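You operate a simulated robot arm through the tools that you are given. There is no shell and no other tool.

You run a simulated robot arm. Do the job below in one go: nothing can be reset, and whatever is moved stays where it is left.

Task
Fill the jar in the sink to its band and brush the dye loose.
Fine: then tip it out; brush back in its pot, jar on the rack, tap shut. Set down upright: banded jar.

The check looks at the end state, three seconds after you hand in, the way a careful person would. Anything else that was tipped, shoved, dropped, spilled or broken makes it a failure.

Robot
A 7-joint arm with a three-finger gripper, fixed in place. Base frame: the origin is at the foot of the arm, x ahead of it, y to its left, z up; the work surface is at about z = 0.849. Lengths are in m, angles in degrees, forces in N, time in s.
Its first joint turns from -166.0 to 166.0 degrees. Payload 2.69 kg.
The tool frame sits at the grasp point between the pads (the TCP): z along the fingers, y along the line on which they close. The tips reach 0.03 m beyond it. Largest opening 0.128 m; the body of the gripper starts 0.117 m behind the TCP.
Orientation is that of the tool frame in the base frame, as [roll, pitch, yaw] about the fixed x, y, z axes, in that order (R = Rz(yaw) Ry(pitch) Rx(roll)). With the fingers straight down and closing along the base's y, the tool's x points along the base's -x, its y along +y and its z along -z.

Tools
- The arm moves only by the tool jog_arm. Its argument "commands" is a list of rows, each an object (a shift or turn left out is 0, a gripper value left out holds the last) with "slide": the shift along the tool's x, y, z in m, a list of three; "delta_rot": the turn, a rotation vector about the tool's x, y, z in rad, a list of three; "grip": the finger opening in m, from 0 to 0.128. In form: [{"slide": [x, y, z], "delta_rot": [rx, ry, rz], "grip": grip}, ...]. A call has 1 to 20 rows; each row shifts and turns the commanded pose from where the row before left it, along the tool's axes as they then stand. A row lasts 0.2 s, in which the tool goes at most 0.05 m and 8.6 degrees; a call with a longer step from one row to the next is refused whole, and so is a gripper value outside its range. A pose out of reach is approached as far as the arm can. The call stops where the force on the tool passes 90 N (or 10 N more than at its start, if that is more) or the arm is blocked; 0.2 s more then pass. The fingers move at their own pace and stop on an object; they squeeze with about 42 N. The grip force told is the motor's: it shows also when the fingers shut on nothing. Time passes only in rows, and 0.2 s behind the last, so rows that do not move let the fingers close. The reply holds the time, the measured pose of the TCP, the force on the tool along the base axes, the opening and the grip force, in the units named above and with some noise, with the torque about the TCP (base axes, N m) and any sound that the robot's microphone picked up.
- Cameras (640 x 400 px; columns grow to the right, rows downward): "scene" is fixed at [0.2212, -0.4995, 1.6784]; the picture's right is [0.85, -0.53, 0.00], its down [-0.30, -0.47, -0.83] and it looks along [0.44, 0.70, -0.56] (base axes); focal length 327 px, centre (320, 200). "wrist" rides on the gripper at [0.058, 0.054, -0.131] in the tool frame; the picture's right is [-0.68, 0.74, 0.00], its down [-0.62, -0.57, -0.55] and it looks along [-0.40, -0.37, 0.84] (tool axes); focal length 234 px, centre (320, 200). There is no depth. A picture from a camera that has moved, and an enlarged one, comes with that camera's place and axes in the base frame and with its lens.
- capture(camera): a new picture of that camera. It takes no simulated time.
- slide_trunk(by): slides the trunk up (or, below 0, down) by that many m; the arm rides with it, the base frame stays. It gives what a move gives, with no picture.
- close_up(camera, box): a new picture of the part [left, top, right, bottom] of that camera's present view, enlarged. It takes no simulated time.
- close_job(): hands the job in; it is judged then, once.

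Places have to be worked out from the pictures, the camera data and where the tool is seen. Open the gripper and draw the arm clear of the work before you hand the job in, unless the task says otherwise.

The tools are called after ">>>" as a command line: name --argument value ..., lists and objects as JSON in quotes. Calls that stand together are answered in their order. jog_arm: Moves the arm, as the interface text tells. Its arguments: {"type":"object","properties":{"commands":{"type":"array","items":{"type":"object","properties":{"slide":{"type":"array","items":{"type":"number"}},"delta_rot":{"type":"array","items":{"type":"number"}},"grip":{"type":"number"}}}}},"required":["commands"]} The other tools are called the same way: slide_trunk (by) slides the trunk up or down; capture (camera) takes a picture; close_up (camera, box) takes an enlarged picture of a part of a camera's view; close_job () hands the job in.

At the start:

```text
time: 0.0
tool_pos: [0.5784, 0.2526, 1.3133]
orientation: [180.0, 0.1, -180.0]
ft_force: [0.5, 0.1, 1.0]
moment: [0.01, 0.0, -0.01]
finger_gap: 0.1279
grasp_force: 0.1
trunk travel left (down, up): [-0.15, 0.2]
```

scene: 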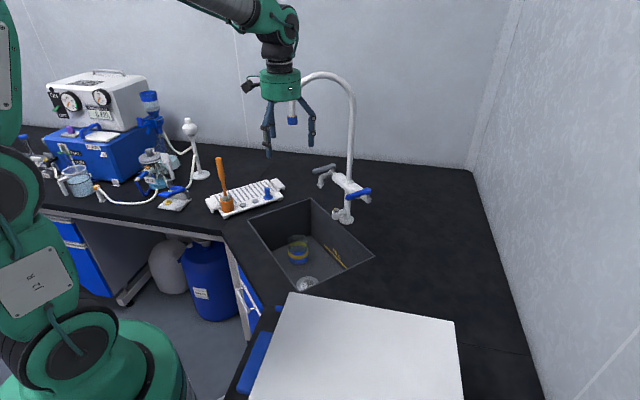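
wrist: 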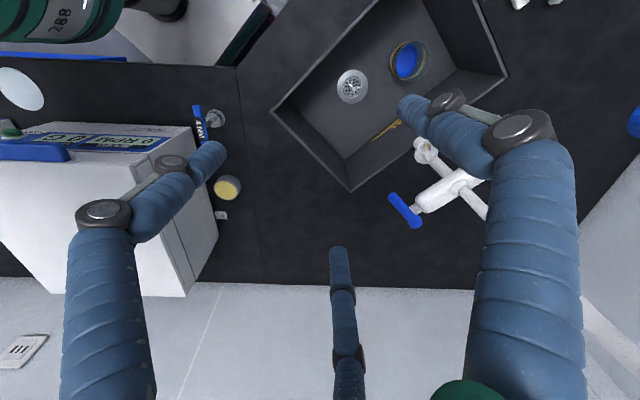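

I'll begin by looking closely at the sink, the tap and the rack area before moving anything.

>>> close_up --camera "scene" --box '[190, 130, 390, 300]'

>>> close_up --camera "scene" --box '[240, 190, 380, 300]'

>>> close_up --camera "scene" --box '[195, 145, 300, 225]'

>>> close_up --camera "scene" --box '[260, 60, 400, 230]'

>>> close_up --camera "wrist" --box '[240, 0, 640, 240]'

```text
2.35 times, centred on (290, 215) of scene
camera zoom: at [0.2212, -0.4995, 1.6784], right [0.85, -0.53, 0.0], down [-0.3, -0.47, -0.83], along [0.44, 0.7, -0.56], focal length 768 px, centre (391, 165)
```

zoom: 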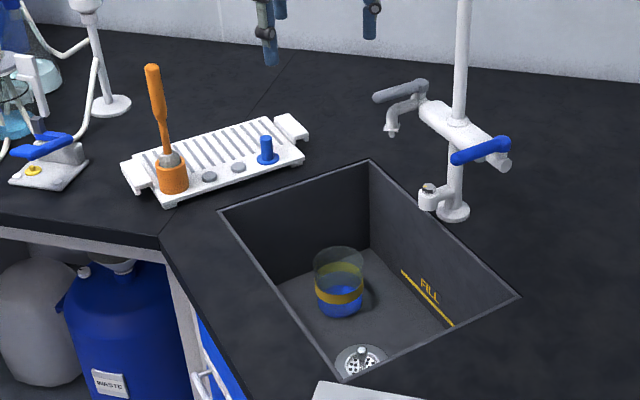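

```text
3.64 times, centred on (310, 245) of scene
camera zoom: at [0.2212, -0.4995, 1.6784], right [0.85, -0.53, 0.0], down [-0.3, -0.47, -0.83], along [0.44, 0.7, -0.56], focal length 1188 px, centre (356, 36)
```

zoom: 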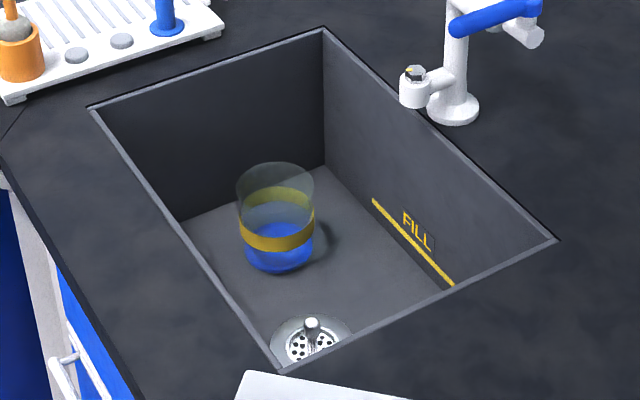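

```text
5.00 times, centred on (248, 185) of scene
camera zoom: at [0.2212, -0.4995, 1.6784], right [0.85, -0.53, 0.0], down [-0.3, -0.47, -0.83], along [0.44, 0.7, -0.56], focal length 1633 px, centre (682, 275)
```

zoom: 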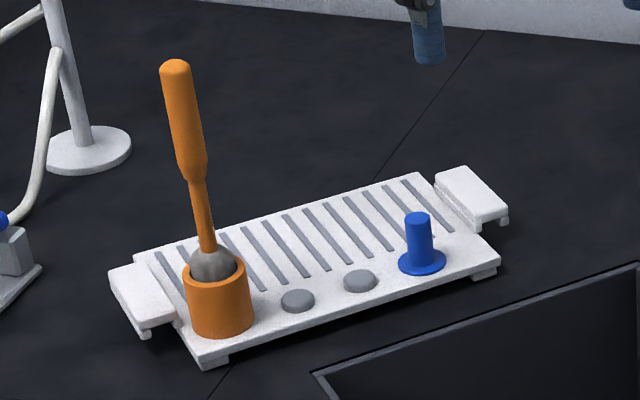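

```text
2.35 times, centred on (330, 145) of scene
camera zoom: at [0.2212, -0.4995, 1.6784], right [0.85, -0.53, 0.0], down [-0.3, -0.47, -0.83], along [0.44, 0.7, -0.56], focal length 768 px, centre (296, 329)
```

zoom: 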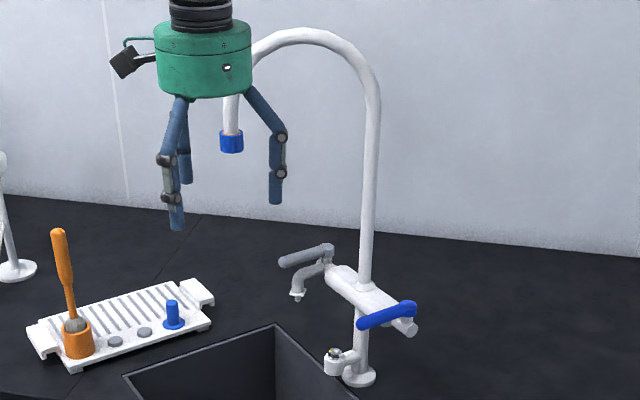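

```text
1.60 times, centred on (440, 120) of wrist
camera zoom: at [0.5199, 0.3053, 1.4435], right [0.68, 0.74, 0.0], down [0.62, -0.57, 0.55], along [0.4, -0.37, -0.84], focal length 375 px, centre (128, 328)
```

zoom: 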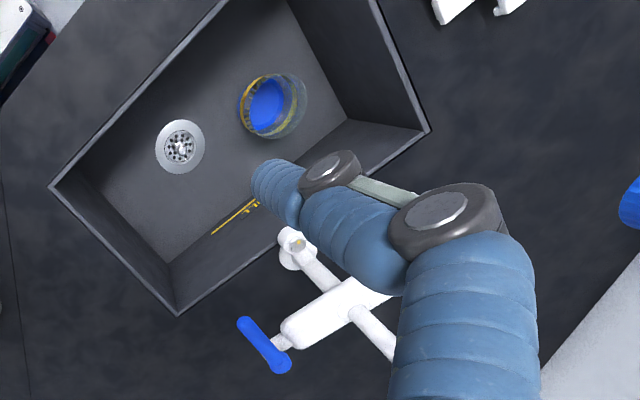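

The sink spans roughly x 0.54–0.85, y 0.13–0.56 with its floor near z 0.63. The banded jar stands near (0.71, 0.467), the rack is at x 0.46–0.73, y 0.63–0.80, and the brush is upright in its pot near (0.485, 0.655). I can't place the spout well yet, so I'll back the arm off and turn the wrist camera toward the tap.

>>> jog_arm --commands '[{"slide": [0.04, 0, 0]}, {"slide": [0.04, 0, 0]}, {"slide": [0.04, 0, 0]}, {"slide": [0.04, 0, 0], "delta_rot": [0, 0, -0.14]}, {"delta_rot": [0, 0, -0.14]}, {"delta_rot": [0, 0, -0.14]}, {"delta_rot": [0, 0, -0.14]}, {"delta_rot": [0, 0, -0.14]}, {"delta_rot": [0, 0, -0.14]}, {"delta_rot": [0, 0, -0.14]}, {"delta_rot": [0, 0, -0.14]}]'

```text
time: 2.4
tool_pos: [0.4177, 0.252, 1.3126]
orientation: [179.9, -0.1, -115.7]
ft_force: [-0.4, 0.0, -0.6]
moment: [0.02, 0.0, -0.01]
finger_gap: 0.1279
grasp_force: 0.1
trunk travel left (down, up): [-0.15, 0.2]
```

The arm is back at (0.42, 0.25) with the yaw at -115.7°. I'll take both pictures from here.

>>> capture --camera "wrist"

>>> capture --camera "scene"

```text
taken
camera wrist: at [0.3444, 0.2218, 1.444], right [-0.37, 0.93, 0.0], down [0.78, 0.31, 0.55], along [0.51, 0.2, -0.84], focal length 234 px, centre (320, 200)
```

wrist: 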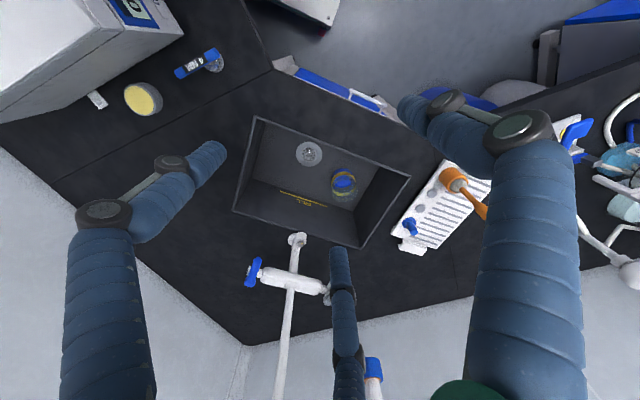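

```text
taken
```

scene: 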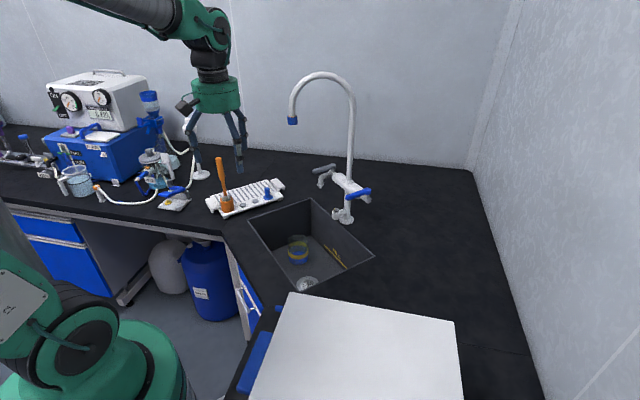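

Intersecting the two camera rays puts the gooseneck nozzle near (0.71, 0.455, 1.275), which is almost straight above the jar. Next I'll look closely at the tap handles, the jar and the rack.

>>> close_up --camera "scene" --box '[300, 150, 390, 230]'

>>> close_up --camera "wrist" --box '[220, 210, 400, 320]'

>>> close_up --camera "wrist" --box '[230, 110, 420, 250]'

>>> close_up --camera "wrist" --box '[380, 140, 520, 260]'

>>> close_up --camera "scene" --box '[270, 60, 370, 140]'

```text
5.00 times, centred on (345, 190) of scene
camera zoom: at [0.2212, -0.4995, 1.6784], right [0.85, -0.53, 0.0], down [-0.3, -0.47, -0.83], along [0.44, 0.7, -0.56], focal length 1633 px, centre (195, 250)
```

zoom: 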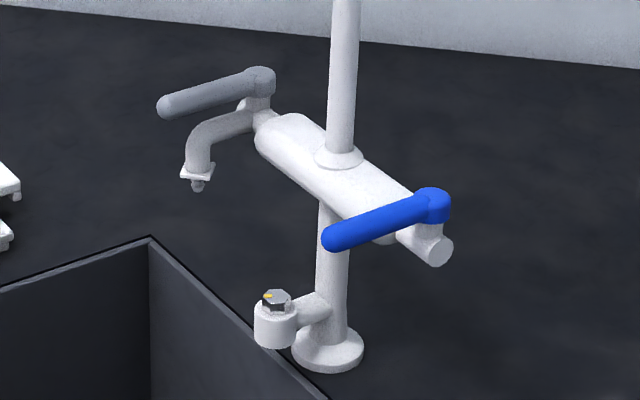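

```text
3.56 times, centred on (310, 265) of wrist
camera zoom: at [0.3444, 0.2218, 1.444], right [-0.37, 0.93, 0.0], down [0.78, 0.31, 0.55], along [0.51, 0.2, -0.84], focal length 833 px, centre (356, -31)
```

zoom: 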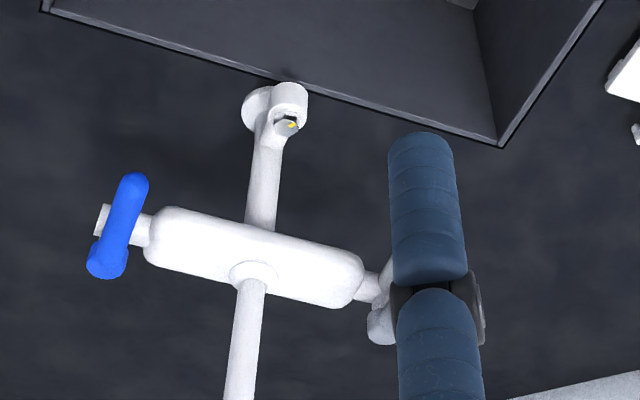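

```text
2.86 times, centred on (325, 180) of wrist
camera zoom: at [0.3444, 0.2218, 1.444], right [-0.37, 0.93, 0.0], down [0.78, 0.31, 0.55], along [0.51, 0.2, -0.84], focal length 669 px, centre (306, 257)
```

zoom: 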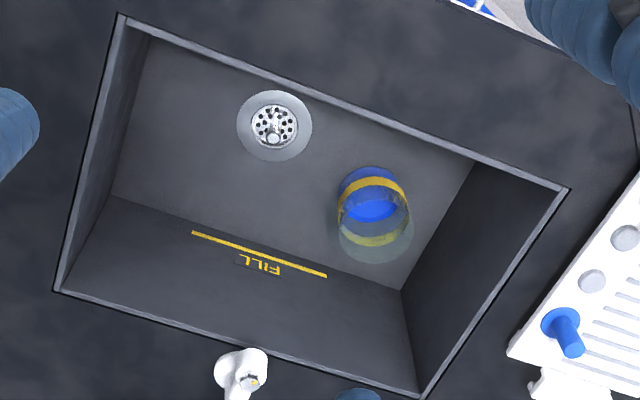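

```text
3.33 times, centred on (450, 200) of wrist
camera zoom: at [0.3444, 0.2218, 1.444], right [-0.37, 0.93, 0.0], down [0.78, 0.31, 0.55], along [0.51, 0.2, -0.84], focal length 781 px, centre (-113, 200)
```

zoom: 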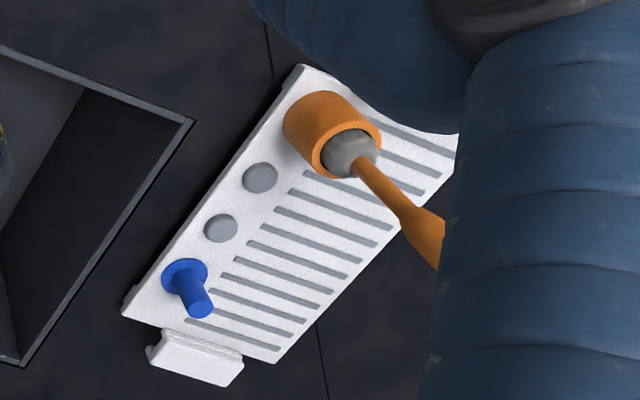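

```text
5.00 times, centred on (320, 100) of scene
camera zoom: at [0.2212, -0.4995, 1.6784], right [0.85, -0.53, 0.0], down [-0.3, -0.47, -0.83], along [0.44, 0.7, -0.56], focal length 1633 px, centre (320, 700)
```

zoom: 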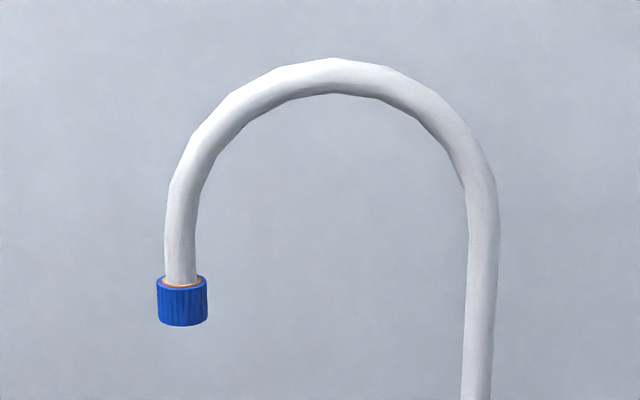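

The blue lever's hub is near (0.887, 0.24, 1.055) and its arm runs 0.09 m toward -x. The grey lever mirrors it at y≈0.46 and serves a separate side spout. The wrist picture shows three fingers, so I'll close the hand in free air to see how they really move.

>>> jog_arm --commands '[{"grip": 0.03}, {"grip": 0.03}, {"grip": 0.03}]'

>>> capture --camera "wrist"

>>> close_up --camera "scene" --box '[150, 70, 290, 210]'

```text
time: 3.2
tool_pos: [0.4182, 0.2522, 1.3135]
orientation: [180.0, 0.0, -115.8]
ft_force: [-0.6, -0.4, 0.1]
moment: [-0.01, -0.01, 0.01]
finger_gap: 0.0304
grasp_force: 0.1
trunk travel left (down, up): [-0.15, 0.2]
```

```text
taken
camera wrist: at [0.3444, 0.222, 1.4438], right [-0.37, 0.93, 0.0], down [0.78, 0.31, 0.55], along [0.51, 0.2, -0.84], focal length 234 px, centre (320, 200)
```

wrist: 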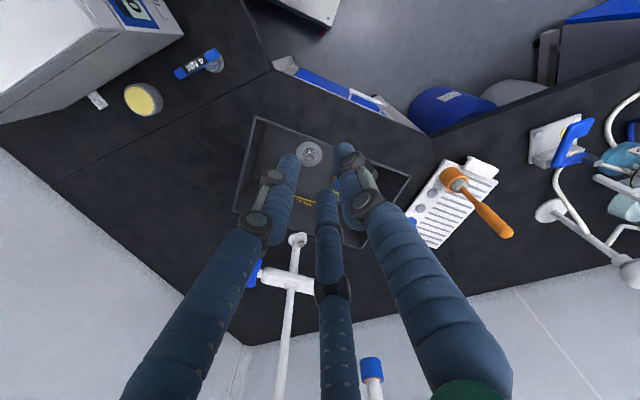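

```text
2.86 times, centred on (220, 140) of scene
camera zoom: at [0.2212, -0.4995, 1.6784], right [0.85, -0.53, 0.0], down [-0.3, -0.47, -0.83], along [0.44, 0.7, -0.56], focal length 933 px, centre (606, 371)
```

zoom: 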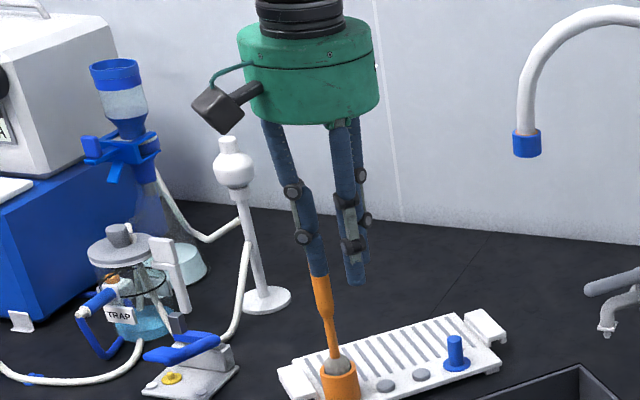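

The hand is a three-jaw centric type, with fingers at 90°, -30° and -150° in the tool plane. I'll turn back to yaw 180 with the gap at 0.09 and move toward the blue lever at a safe height for a close look.

>>> jog_arm --commands '[{"delta_rot": [0, 0, 0.14], "grip": 0.09}, {"delta_rot": [0, 0, 0.14]}, {"delta_rot": [0, 0, 0.14]}, {"delta_rot": [0, 0, 0.14]}, {"delta_rot": [0, 0, 0.14]}, {"delta_rot": [0, 0, 0.14]}, {"delta_rot": [0, 0, 0.14]}, {"delta_rot": [0, 0, 0.14]}, {"slide": [-0.04, -0.01, 0]}, {"slide": [-0.04, -0.01, 0]}, {"slide": [-0.04, -0.01, 0]}, {"slide": [-0.04, -0.01, 0]}, {"slide": [-0.04, -0.01, 0.02]}, {"slide": [-0.04, 0, 0.02]}]'

>>> capture --camera "wrist"

>>> capture --camera "scene"

```text
time: 6.2
tool_pos: [0.6581, 0.202, 1.2752]
orientation: [-180.0, 0.0, -179.9]
ft_force: [0.3, -0.6, 0.3]
moment: [0.01, -0.02, 0.01]
finger_gap: 0.0899
grasp_force: 0.1
trunk travel left (down, up): [-0.15, 0.2]
```

```text
taken
camera wrist: at [0.5999, 0.2557, 1.4055], right [0.68, 0.74, 0.0], down [0.62, -0.57, 0.55], along [0.4, -0.37, -0.84], focal length 234 px, centre (320, 200)
```

wrist: 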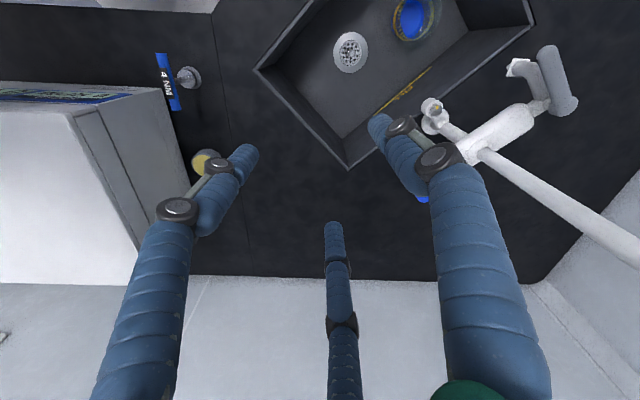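

```text
taken
```

scene: 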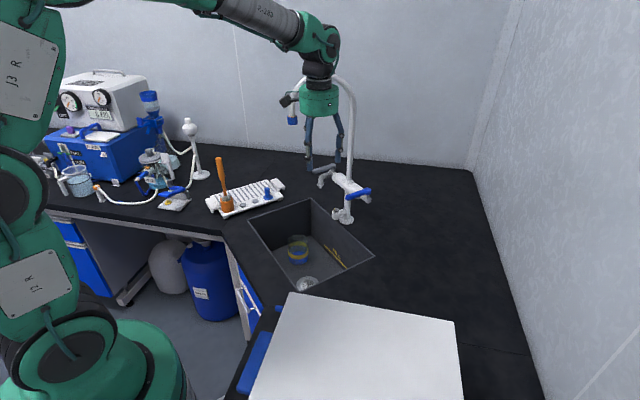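

The fingers hide part of the blue lever in this view. I'll zoom in on the grey and blue levers and the small labelled fitting on the counter before touching anything.

>>> close_up --camera "wrist" --box '[380, 20, 620, 220]'

>>> close_up --camera "wrist" --box '[130, 30, 270, 190]'

>>> close_up --camera "wrist" --box '[320, 0, 460, 110]'

```text
2.00 times, centred on (500, 120) of wrist
camera zoom: at [0.5999, 0.2557, 1.4055], right [0.68, 0.74, 0.0], down [0.62, -0.57, 0.55], along [0.4, -0.37, -0.84], focal length 468 px, centre (-40, 360)
```

zoom: 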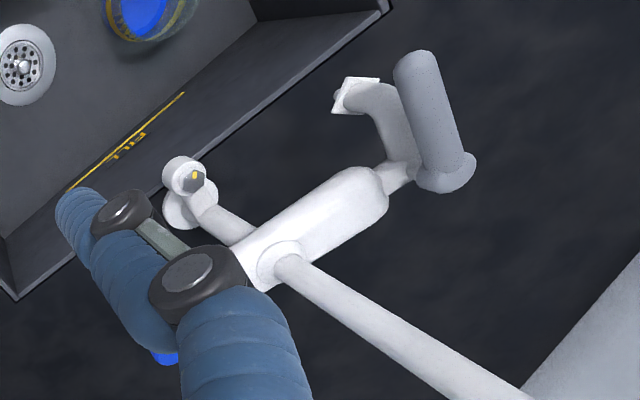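

```text
2.50 times, centred on (200, 110) of wrist
camera zoom: at [0.5999, 0.2557, 1.4055], right [0.68, 0.74, 0.0], down [0.62, -0.57, 0.55], along [0.4, -0.37, -0.84], focal length 585 px, centre (620, 425)
```

zoom: 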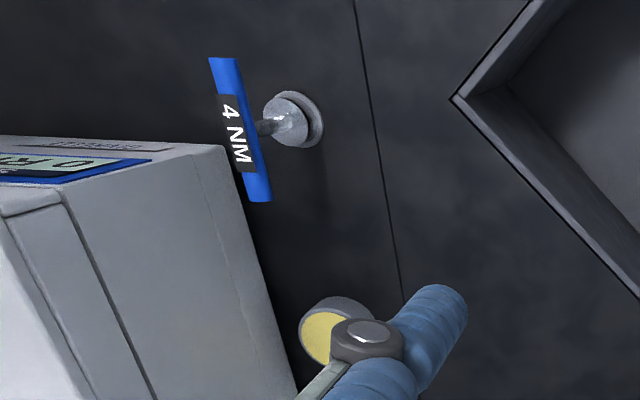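

```text
3.64 times, centred on (390, 55) of wrist
camera zoom: at [0.5999, 0.2557, 1.4055], right [0.68, 0.74, 0.0], down [0.62, -0.57, 0.55], along [0.4, -0.37, -0.84], focal length 852 px, centre (66, 727)
```

zoom: 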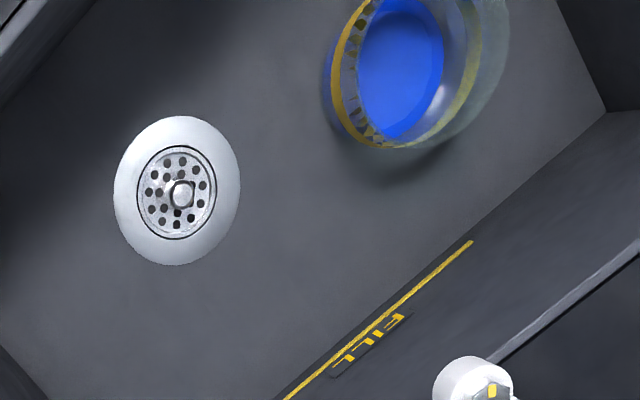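

The "4 NM" piece is a loose T-key standing on the counter, and I'll leave it alone. I'll hover above the blue lever at about (0.82, 0.228, 1.14) and check from the scene camera.

>>> jog_arm --commands '[{"slide": [-0.0324, 0.0052, 0.027], "grip": 0.09}, {"slide": [-0.0324, 0.0052, 0.027]}, {"slide": [-0.0324, 0.0052, 0.027]}, {"slide": [-0.0324, 0.0052, 0.027]}, {"slide": [-0.0324, 0.0052, 0.027]}]'

>>> close_up --camera "scene" --box '[280, 80, 420, 240]'

>>> capture --camera "wrist"

```text
time: 7.4
tool_pos: [0.821, 0.2284, 1.1377]
orientation: [179.9, 0.0, 180.0]
ft_force: [-0.2, 0.1, -0.5]
moment: [0.01, 0.0, -0.02]
finger_gap: 0.09
grasp_force: 0.1
trunk travel left (down, up): [-0.15, 0.2]
```

```text
2.50 times, centred on (350, 160) of scene
camera zoom: at [0.2212, -0.4995, 1.6784], right [0.85, -0.53, 0.0], down [-0.3, -0.47, -0.83], along [0.44, 0.7, -0.56], focal length 816 px, centre (245, 300)
```

zoom: 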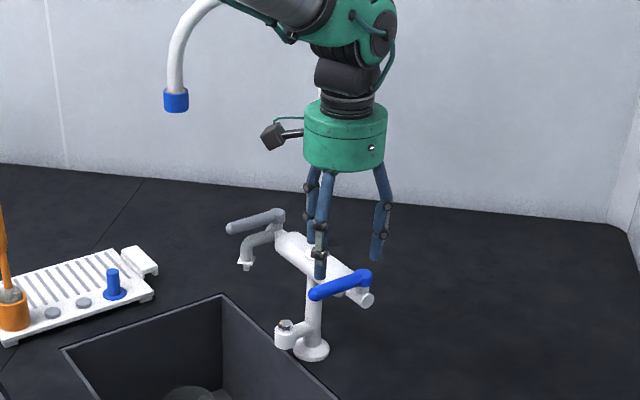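

```text
taken
camera wrist: at [0.7625, 0.2815, 1.269], right [0.68, 0.74, 0.0], down [0.62, -0.57, 0.55], along [0.4, -0.37, -0.84], focal length 234 px, centre (320, 200)
```

wrist: 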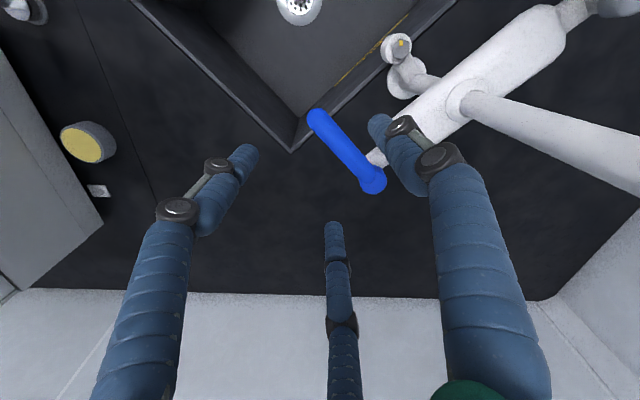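

The wrist view puts the lever at y≈0.243 for x 0.79–0.885, sitting between the fingers. I'll lower the open hand around it to z≈1.062, watching the force.

>>> jog_arm --commands '[{"slide": [0, 0.003, 0.026]}, {"slide": [0, 0, 0.025]}, {"slide": [0, 0, 0.025]}]'

>>> close_up --camera "scene" --box '[280, 80, 420, 240]'

>>> capture --camera "wrist"

```text
time: 8.2
tool_pos: [0.8192, 0.2312, 1.0629]
orientation: [-180.0, 0.0, 180.0]
ft_force: [-0.3, -0.3, 0.0]
moment: [0.0, -0.02, 0.04]
finger_gap: 0.0899
grasp_force: 0.0
trunk travel left (down, up): [-0.15, 0.2]
```

```text
2.50 times, centred on (350, 160) of scene
camera zoom: at [0.2212, -0.4995, 1.6784], right [0.85, -0.53, 0.0], down [-0.3, -0.47, -0.83], along [0.44, 0.7, -0.56], focal length 816 px, centre (245, 300)
```

zoom: 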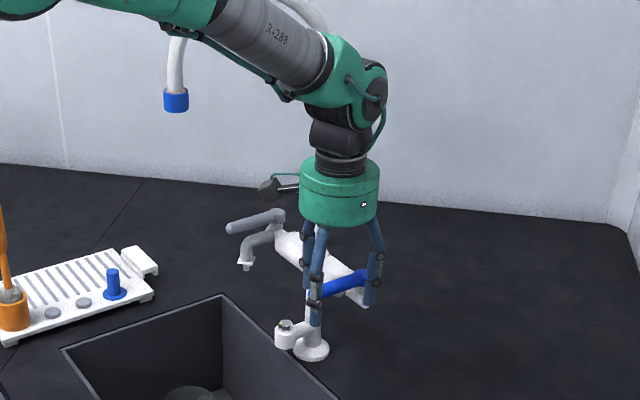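

```text
taken
camera wrist: at [0.7617, 0.2847, 1.1933], right [0.68, 0.74, 0.0], down [0.62, -0.57, 0.55], along [0.4, -0.37, -0.84], focal length 234 px, centre (320, 200)
```

wrist: 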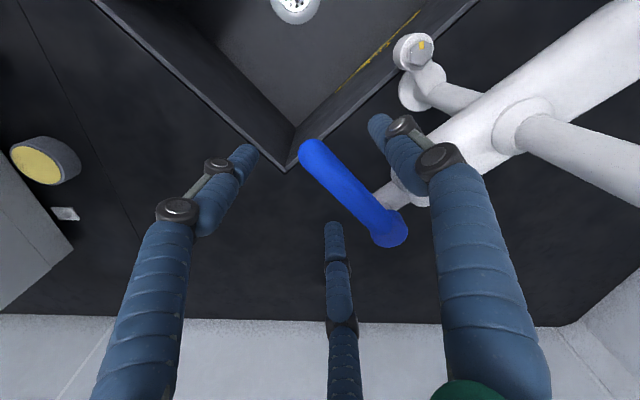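

The lever is now caged with no contact force. I'll narrow the gap to 0.05 and push a little toward -y to learn whether the valve turns that way.

>>> jog_arm --commands '[{"grip": 0.05}, {"grip": 0.05}, {"slide": [0, -0.006, 0]}, {"slide": [0, -0.006, 0]}]'

>>> capture --camera "wrist"

>>> capture --camera "scene"

```text
time: 9.2
tool_pos: [0.8198, 0.2195, 1.0611]
orientation: [-180.0, 0.0, 180.0]
ft_force: [-1.3, 2.4, -1.0]
moment: [0.03, 0.02, 0.02]
finger_gap: 0.052
grasp_force: 1.2
trunk travel left (down, up): [-0.15, 0.2]
```

```text
taken
camera wrist: at [0.7609, 0.2728, 1.1929], right [0.68, 0.74, 0.0], down [0.62, -0.56, 0.55], along [0.4, -0.37, -0.84], focal length 234 px, centre (320, 200)
```

wrist: 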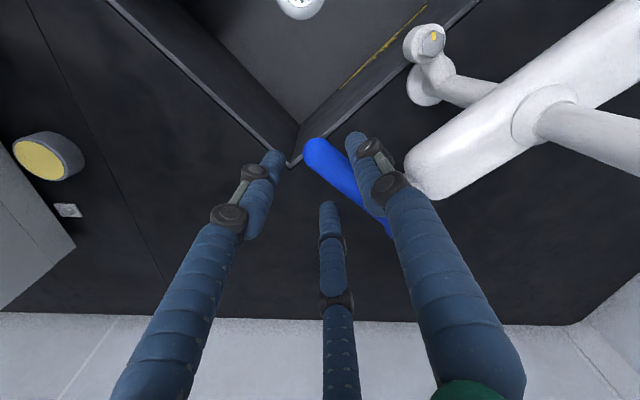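

```text
taken
```

scene: 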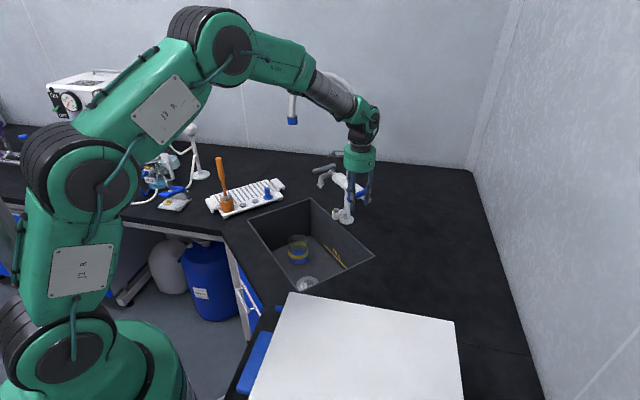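

The lever tip moved about 13 mm with only about 2.4 N, so it turns toward -y. No water shows yet, so I'll continue along the arc in small steps.

>>> jog_arm --commands '[{"slide": [0, -0.008, 0]}, {"slide": [-0.001, -0.008, 0]}]'

>>> close_up --camera "scene" --box '[240, 80, 400, 300]'

>>> capture --camera "wrist"

```text
time: 9.8
tool_pos: [0.8215, 0.2017, 1.0612]
orientation: [-180.0, 0.0, -180.0]
ft_force: [-0.7, 0.9, 0.6]
moment: [-0.04, 0.05, 0.01]
finger_gap: 0.0508
grasp_force: 1.2
trunk travel left (down, up): [-0.15, 0.2]
```

```text
1.82 times, centred on (320, 190) of scene
camera zoom: at [0.2212, -0.4995, 1.6784], right [0.85, -0.53, 0.0], down [-0.3, -0.47, -0.83], along [0.44, 0.7, -0.56], focal length 594 px, centre (320, 218)
```

zoom: 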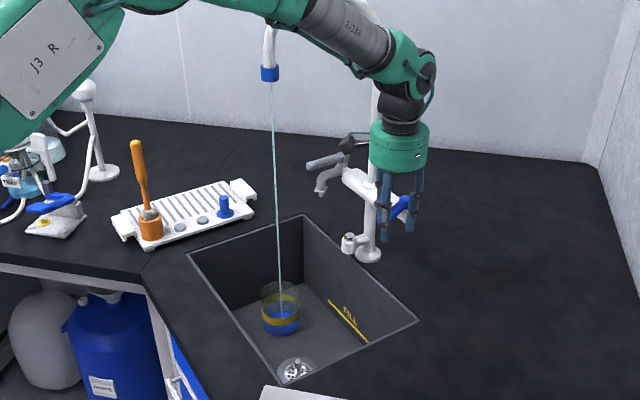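

```text
taken
camera wrist: at [0.7627, 0.256, 1.1928], right [0.68, 0.74, 0.0], down [0.62, -0.57, 0.55], along [0.4, -0.37, -0.84], focal length 234 px, centre (320, 200)
```

wrist: 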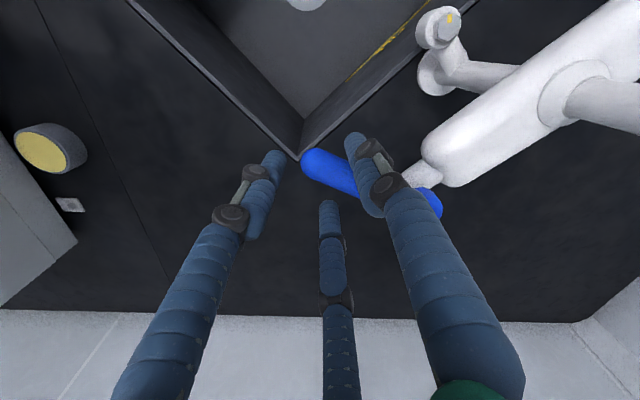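

Water is now running from the blue nozzle straight into the jar. I'll zoom on the jar to get the level before letting more time pass.

>>> close_up --camera "scene" --box '[278, 225, 322, 275]'

```text
8.00 times, centred on (300, 250) of scene
camera zoom: at [0.2212, -0.4995, 1.6784], right [0.85, -0.53, 0.0], down [-0.3, -0.47, -0.83], along [0.44, 0.7, -0.56], focal length 2613 px, centre (480, -200)
```

zoom: 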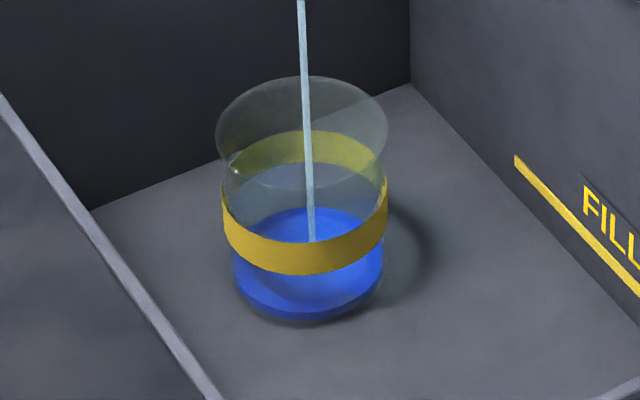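

The bottom shows the dye layer and a little water, well below the band. I'll hold still for 0.4 s and measure how fast it rises.

>>> jog_arm --commands '[{"slide": [0, 0, 0]}, {"slide": [0, 0, 0]}]'

>>> close_up --camera "scene" --box '[278, 225, 322, 275]'

```text
time: 10.4
tool_pos: [0.8214, 0.2043, 1.0615]
orientation: [180.0, -0.1, 180.0]
ft_force: [0.0, -0.2, -0.8]
moment: [0.02, 0.01, 0.02]
finger_gap: 0.0498
grasp_force: 0.1
trunk travel left (down, up): [-0.15, 0.2]
```

```text
8.00 times, centred on (300, 250) of scene
camera zoom: at [0.2212, -0.4995, 1.6784], right [0.85, -0.53, 0.0], down [-0.3, -0.47, -0.83], along [0.44, 0.7, -0.56], focal length 2613 px, centre (480, -200)
```

zoom: 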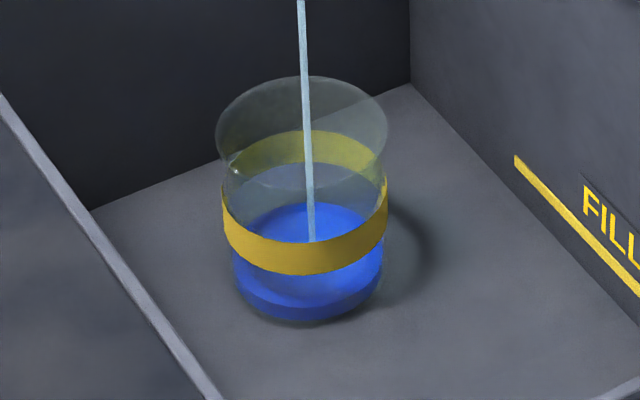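

The far edge of the surface rose from row 208 to 202 in 0.6 s. The band's far side spans rows 131–163, so mid-band is about 5 s away. I'll let it run 2 s and measure again.

>>> jog_arm --commands '[{"slide": [0, 0, 0]}, {"slide": [0, 0, 0]}, {"slide": [0, 0, 0]}, {"slide": [0, 0, 0]}, {"slide": [0, 0, 0]}, {"slide": [0, 0, 0]}, {"slide": [0, 0, 0]}, {"slide": [0, 0, 0]}, {"slide": [0, 0, 0]}]'

>>> close_up --camera "scene" --box '[278, 225, 322, 275]'

```text
time: 12.4
tool_pos: [0.8211, 0.2033, 1.063]
orientation: [180.0, 0.0, -180.0]
ft_force: [0.3, 1.2, 0.1]
moment: [-0.01, -0.02, -0.01]
finger_gap: 0.0502
grasp_force: 0.0
trunk travel left (down, up): [-0.15, 0.2]
```

```text
8.00 times, centred on (300, 250) of scene
camera zoom: at [0.2212, -0.4995, 1.6784], right [0.85, -0.53, 0.0], down [-0.3, -0.47, -0.83], along [0.44, 0.7, -0.56], focal length 2613 px, centre (480, -200)
```

zoom: 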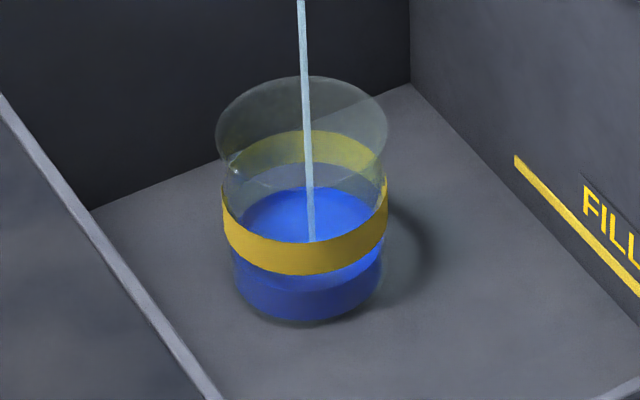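

The level now rises about 7.5 rows/s. Using ellipse centres, the surface is at about 238, while the band bottom is 219, its middle 202 and its top 185. I'll hold about 3 s more and check again.

>>> jog_arm --commands '[{"slide": [0, 0, 0]}, {"slide": [0, 0, 0]}, {"slide": [0, 0, 0]}, {"slide": [0, 0, 0]}, {"slide": [0, 0, 0]}, {"slide": [0, 0, 0]}, {"slide": [0, 0, 0]}, {"slide": [0, 0, 0]}, {"slide": [0, 0, 0]}, {"slide": [0, 0, 0]}, {"slide": [0, 0, 0]}, {"slide": [0, 0, 0]}, {"slide": [0, 0, 0]}, {"slide": [0, 0, 0]}]'

>>> close_up --camera "scene" --box '[278, 225, 322, 275]'

```text
time: 15.4
tool_pos: [0.8208, 0.2039, 1.0615]
orientation: [-180.0, 0.1, 180.0]
ft_force: [0.2, -0.2, -1.7]
moment: [0.02, 0.0, 0.02]
finger_gap: 0.0502
grasp_force: 0.0
trunk travel left (down, up): [-0.15, 0.2]
```

```text
8.00 times, centred on (300, 250) of scene
camera zoom: at [0.2212, -0.4995, 1.6784], right [0.85, -0.53, 0.0], down [-0.3, -0.47, -0.83], along [0.44, 0.7, -0.56], focal length 2613 px, centre (480, -200)
```

zoom: 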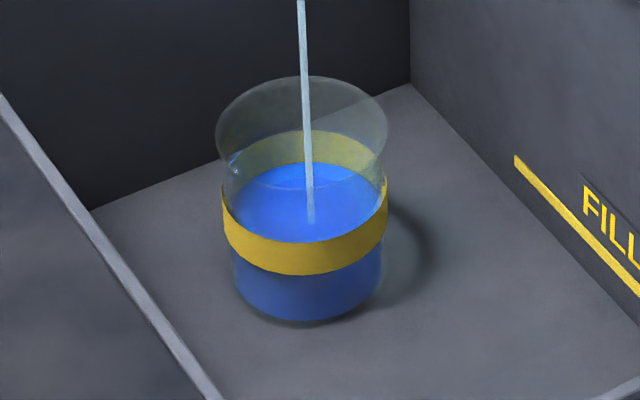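

The surface centre is now about 214, just inside the band's lower edge. I'll hold 0.4 s more and then push the lever back toward +y to shut the water at about mid-band.

>>> jog_arm --commands '[{"slide": [0, 0, 0]}, {"slide": [0, 0, 0]}, {"slide": [0, 0.013, 0]}, {"slide": [0, 0.013, 0]}, {"slide": [0, 0.011, 0]}]'

>>> close_up --camera "scene" --box '[278, 225, 322, 275]'

>>> capture --camera "wrist"

>>> close_up --camera "scene" --box '[240, 80, 400, 300]'

```text
time: 16.6
tool_pos: [0.8206, 0.2411, 1.0612]
orientation: [180.0, 0.0, 180.0]
ft_force: [-5.0, -1.8, -1.3]
moment: [0.18, -0.52, 0.02]
finger_gap: 0.0555
grasp_force: 4.2
trunk travel left (down, up): [-0.15, 0.2]
```

```text
8.00 times, centred on (300, 250) of scene
camera zoom: at [0.2212, -0.4995, 1.6784], right [0.85, -0.53, 0.0], down [-0.3, -0.47, -0.83], along [0.44, 0.7, -0.56], focal length 2613 px, centre (480, -200)
```

zoom: 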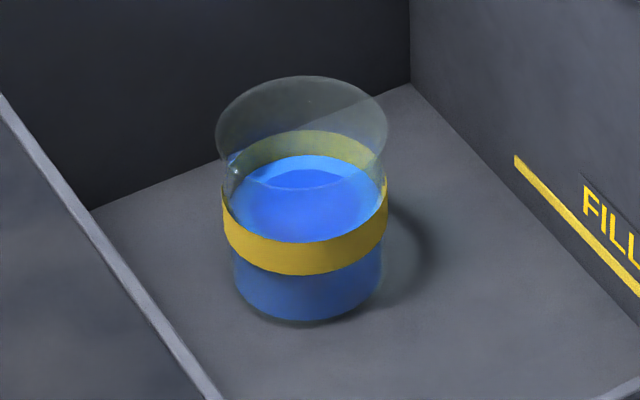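

```text
taken
camera wrist: at [0.7621, 0.2931, 1.1924], right [0.68, 0.74, 0.0], down [0.62, -0.57, 0.55], along [0.4, -0.37, -0.84], focal length 234 px, centre (320, 200)
```

wrist: 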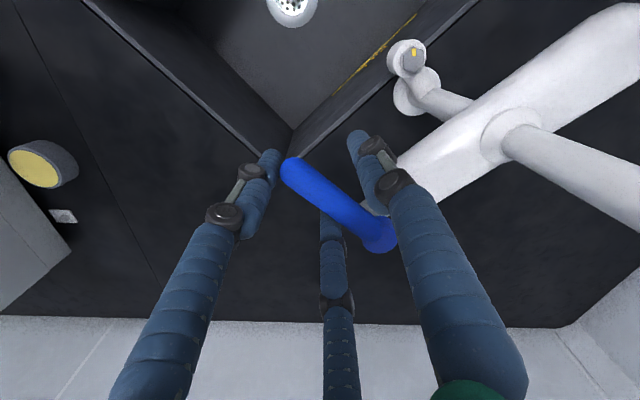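

```text
1.82 times, centred on (320, 190) of scene
camera zoom: at [0.2212, -0.4995, 1.6784], right [0.85, -0.53, 0.0], down [-0.3, -0.47, -0.83], along [0.44, 0.7, -0.56], focal length 594 px, centre (320, 218)
```

zoom: 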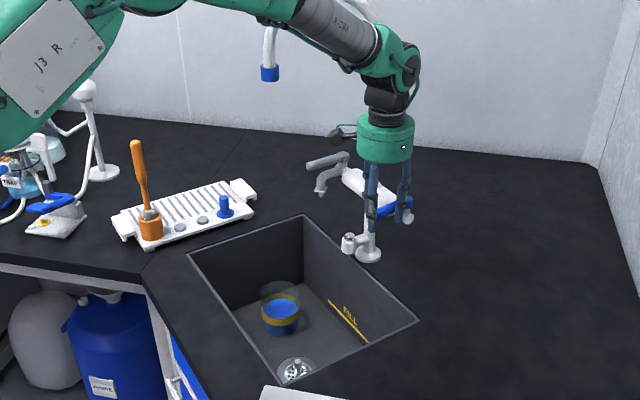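

The water has stopped and the level sits inside the band. The lever tip is still about 8 mm short of its original position, so I'll push it the rest of the way while watching for a stop.

>>> jog_arm --commands '[{"slide": [0, 0.004, 0]}, {"slide": [0, 0.004, 0]}, {"slide": [0, 0, 0]}]'

>>> capture --camera "wrist"

```text
time: 17.4
tool_pos: [0.8206, 0.2448, 1.0624]
orientation: [180.0, 0.0, 179.9]
ft_force: [-15.8, -43.2, 2.4]
moment: [-0.38, 0.0, -1.5]
finger_gap: 0.0554
grasp_force: 3.8
trunk travel left (down, up): [-0.15, 0.2]
```

```text
taken
camera wrist: at [0.762, 0.2973, 1.1931], right [0.68, 0.74, 0.0], down [0.62, -0.57, 0.55], along [0.4, -0.37, -0.84], focal length 234 px, centre (320, 200)
```

wrist: 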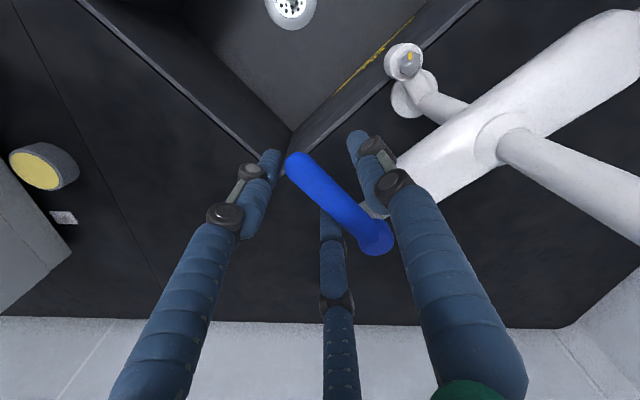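

A firm stop at about 43 N with the tip back at y≈0.246 means the valve is fully shut. I'll relieve the load, open the fingers and rise clear of the lever.

>>> jog_arm --commands '[{"slide": [0, -0.008, 0]}, {"slide": [0, -0.008, 0], "grip": 0.09}, {"slide": [0, 0, 0]}, {"slide": [0, 0, -0.03]}, {"slide": [0, 0, -0.04]}, {"slide": [0, 0, -0.04]}]'

>>> close_up --camera "scene" --box '[240, 80, 400, 300]'

>>> capture --camera "wrist"

```text
time: 18.8
tool_pos: [0.8232, 0.2328, 1.1718]
orientation: [-180.0, 0.1, 180.0]
ft_force: [1.2, 0.1, 0.8]
moment: [-0.01, -0.04, 0.02]
finger_gap: 0.0902
grasp_force: 0.0
trunk travel left (down, up): [-0.15, 0.2]
```

```text
1.82 times, centred on (320, 190) of scene
camera zoom: at [0.2212, -0.4995, 1.6784], right [0.85, -0.53, 0.0], down [-0.3, -0.47, -0.83], along [0.44, 0.7, -0.56], focal length 594 px, centre (320, 218)
```

zoom: 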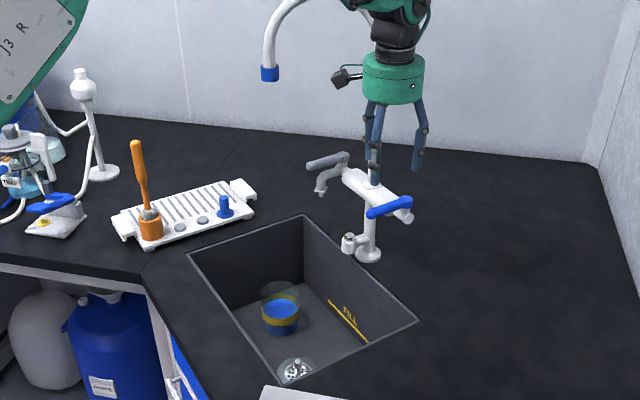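

```text
taken
camera wrist: at [0.7638, 0.2854, 1.3033], right [0.68, 0.74, 0.0], down [0.62, -0.57, 0.55], along [0.4, -0.37, -0.84], focal length 234 px, centre (320, 200)
```

wrist: 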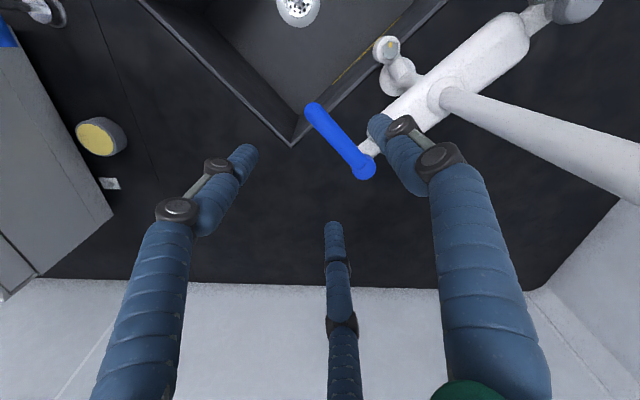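

The tap is shut and the jar is filled to its band. Next I'll back out to x≈0.49, staying clear of the nozzle, and then go left to hover above the brush.

>>> jog_arm --commands '[{"slide": [0.0416, 0, -0.0138]}, {"slide": [0.0416, 0, -0.0138]}, {"slide": [0.0416, 0, -0.0138]}, {"slide": [0.0416, 0, -0.0138]}, {"slide": [0.0416, 0, -0.0138]}, {"slide": [0.0416, 0, -0.0138]}, {"slide": [0.0416, 0, -0.0138]}, {"slide": [0.0416, 0, -0.0138]}, {"slide": [0, 0.0463, 0]}, {"slide": [0, 0.0463, 0]}, {"slide": [0, 0.0463, 0]}, {"slide": [0, 0.0463, 0]}, {"slide": [0, 0.0463, 0]}, {"slide": [0, 0.0463, 0]}, {"slide": [0, 0.0463, 0]}, {"slide": [0, 0.0463, 0]}, {"slide": [0, 0.0463, 0]}]'

>>> capture --camera "wrist"

>>> close_up --camera "scene" --box '[150, 60, 310, 230]'

```text
time: 22.4
tool_pos: [0.4858, 0.6525, 1.2818]
orientation: [-179.9, -0.1, 179.9]
ft_force: [-0.1, -0.3, 0.5]
moment: [0.05, -0.01, 0.02]
finger_gap: 0.0896
grasp_force: 0.0
trunk travel left (down, up): [-0.15, 0.2]
```

```text
taken
camera wrist: at [0.4268, 0.705, 1.4134], right [0.68, 0.74, 0.0], down [0.62, -0.56, 0.55], along [0.4, -0.37, -0.84], focal length 234 px, centre (320, 200)
```

wrist: 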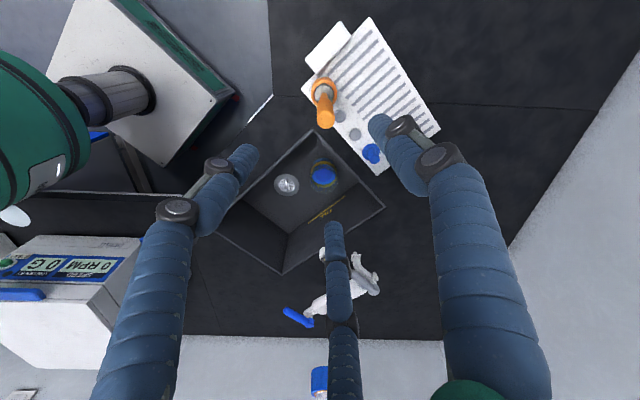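

```text
2.35 times, centred on (230, 145) of scene
camera zoom: at [0.2212, -0.4995, 1.6784], right [0.85, -0.53, 0.0], down [-0.3, -0.47, -0.83], along [0.44, 0.7, -0.56], focal length 768 px, centre (532, 329)
```

zoom: 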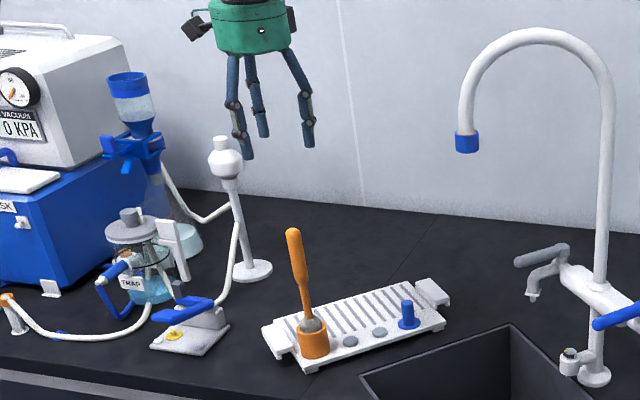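

The brush handle top is visible in the wrist view, near (0.485, 0.660). I'll zoom in for a more exact position of the handle top and the pot rim.

>>> close_up --camera "wrist" --box '[285, 60, 365, 150]'

>>> close_up --camera "scene" --box '[200, 145, 260, 225]'

```text
4.44 times, centred on (325, 105) of wrist
camera zoom: at [0.4268, 0.705, 1.4134], right [0.68, 0.74, 0.0], down [0.62, -0.56, 0.55], along [0.4, -0.37, -0.84], focal length 1041 px, centre (298, 622)
```

zoom: 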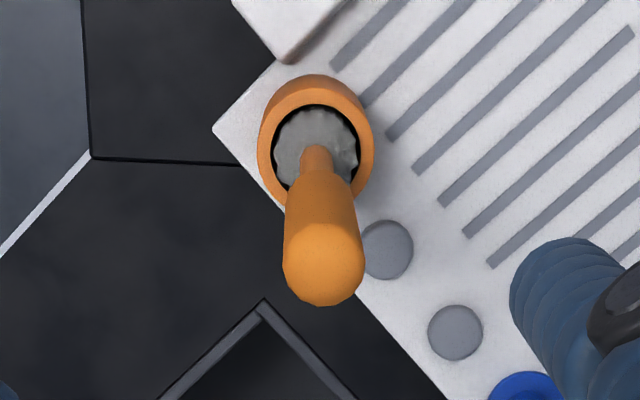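

```text
5.00 times, centred on (230, 185) of scene
camera zoom: at [0.2212, -0.4995, 1.6784], right [0.85, -0.53, 0.0], down [-0.3, -0.47, -0.83], along [0.44, 0.7, -0.56], focal length 1633 px, centre (770, 275)
```

zoom: 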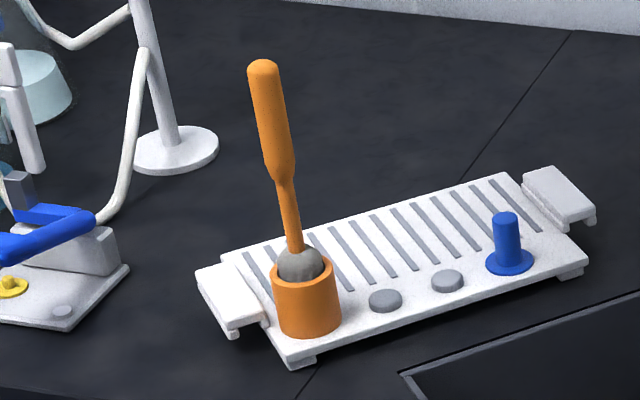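

Both cameras agree: the brush axis is at about (0.488, 0.658), with its top at z≈1.112 and the thick handle from 1.01 to 1.11. I'll centre on it and lower to z≈1.075 with the fingers open.

>>> jog_arm --commands '[{"slide": [-0.0025, 0.0055, 0.03]}, {"slide": [0, 0, 0.04]}, {"slide": [0, 0, 0.04]}, {"slide": [0, 0, 0.04]}]'

>>> capture --camera "wrist"

>>> close_up --camera "scene" --box '[170, 90, 280, 220]'

```text
time: 23.4
tool_pos: [0.492, 0.6531, 1.1304]
orientation: [179.9, 0.0, -180.0]
ft_force: [-0.5, 0.4, 0.7]
moment: [0.03, -0.03, -0.01]
finger_gap: 0.09
grasp_force: 0.1
trunk travel left (down, up): [-0.15, 0.2]
```

```text
taken
camera wrist: at [0.432, 0.7066, 1.262], right [0.68, 0.74, 0.0], down [0.62, -0.57, 0.55], along [0.4, -0.37, -0.84], focal length 234 px, centre (320, 200)
```

wrist: 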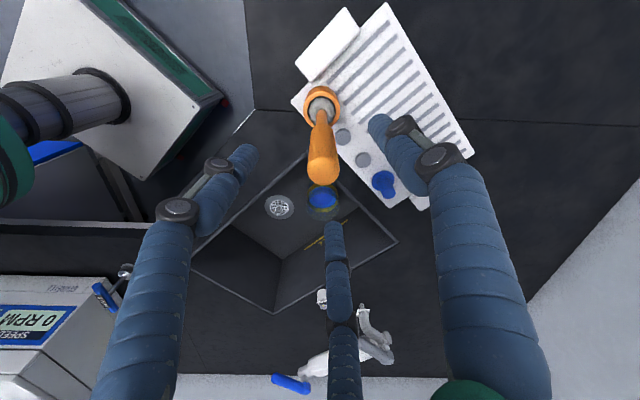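

```text
3.08 times, centred on (225, 155) of scene
camera zoom: at [0.2212, -0.4995, 1.6784], right [0.85, -0.53, 0.0], down [-0.3, -0.47, -0.83], along [0.44, 0.7, -0.56], focal length 1005 px, centre (612, 338)
```

zoom: 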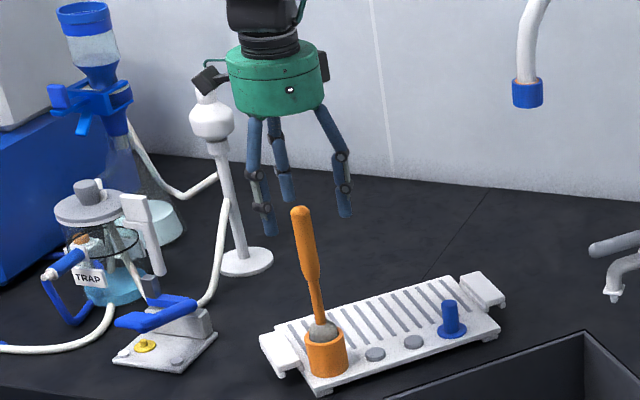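

The wrist view shows the handle about 5 mm to +y of the tool axis, with x well aligned. I'll correct that, go down the last 55 mm and close on the handle.

>>> jog_arm --commands '[{"slide": [0.002, 0.005, 0.02]}, {"slide": [0, 0, 0.035]}, {"slide": [0, 0, 0]}]'

>>> capture --camera "wrist"

```text
time: 24.2
tool_pos: [0.4889, 0.6596, 1.0743]
orientation: [-179.9, 0.0, 179.9]
ft_force: [0.3, -0.1, -0.7]
moment: [-0.03, 0.04, -0.05]
finger_gap: 0.0901
grasp_force: 0.1
trunk travel left (down, up): [-0.15, 0.2]
```

```text
taken
camera wrist: at [0.4291, 0.7134, 1.2056], right [0.68, 0.74, 0.0], down [0.62, -0.57, 0.55], along [0.4, -0.37, -0.84], focal length 234 px, centre (320, 200)
```

wrist: 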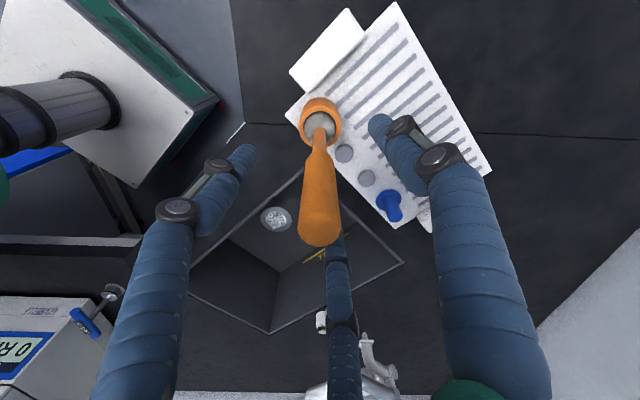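

The handle is centred between the fingers, so I'll close on it now.

>>> jog_arm --commands '[{"grip": 0.05}, {"grip": 0.03}, {"grip": 0.01}, {"grip": 0.01}, {"grip": 0.01}]'

>>> close_up --camera "scene" --box '[170, 90, 280, 220]'

```text
time: 25.4
tool_pos: [0.4868, 0.6616, 1.076]
orientation: [-180.0, 0.0, -180.0]
ft_force: [-0.8, -1.3, 0.4]
moment: [-0.06, 0.06, -0.01]
finger_gap: 0.0227
grasp_force: 42.3
trunk travel left (down, up): [-0.15, 0.2]
```

```text
3.08 times, centred on (225, 155) of scene
camera zoom: at [0.2212, -0.4995, 1.6784], right [0.85, -0.53, 0.0], down [-0.3, -0.47, -0.83], along [0.44, 0.7, -0.56], focal length 1005 px, centre (612, 338)
```

zoom: 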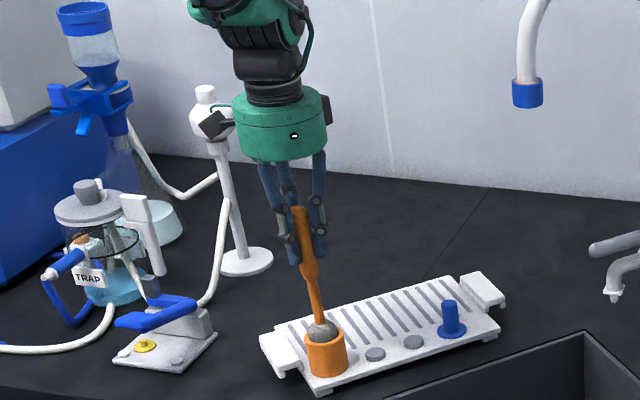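

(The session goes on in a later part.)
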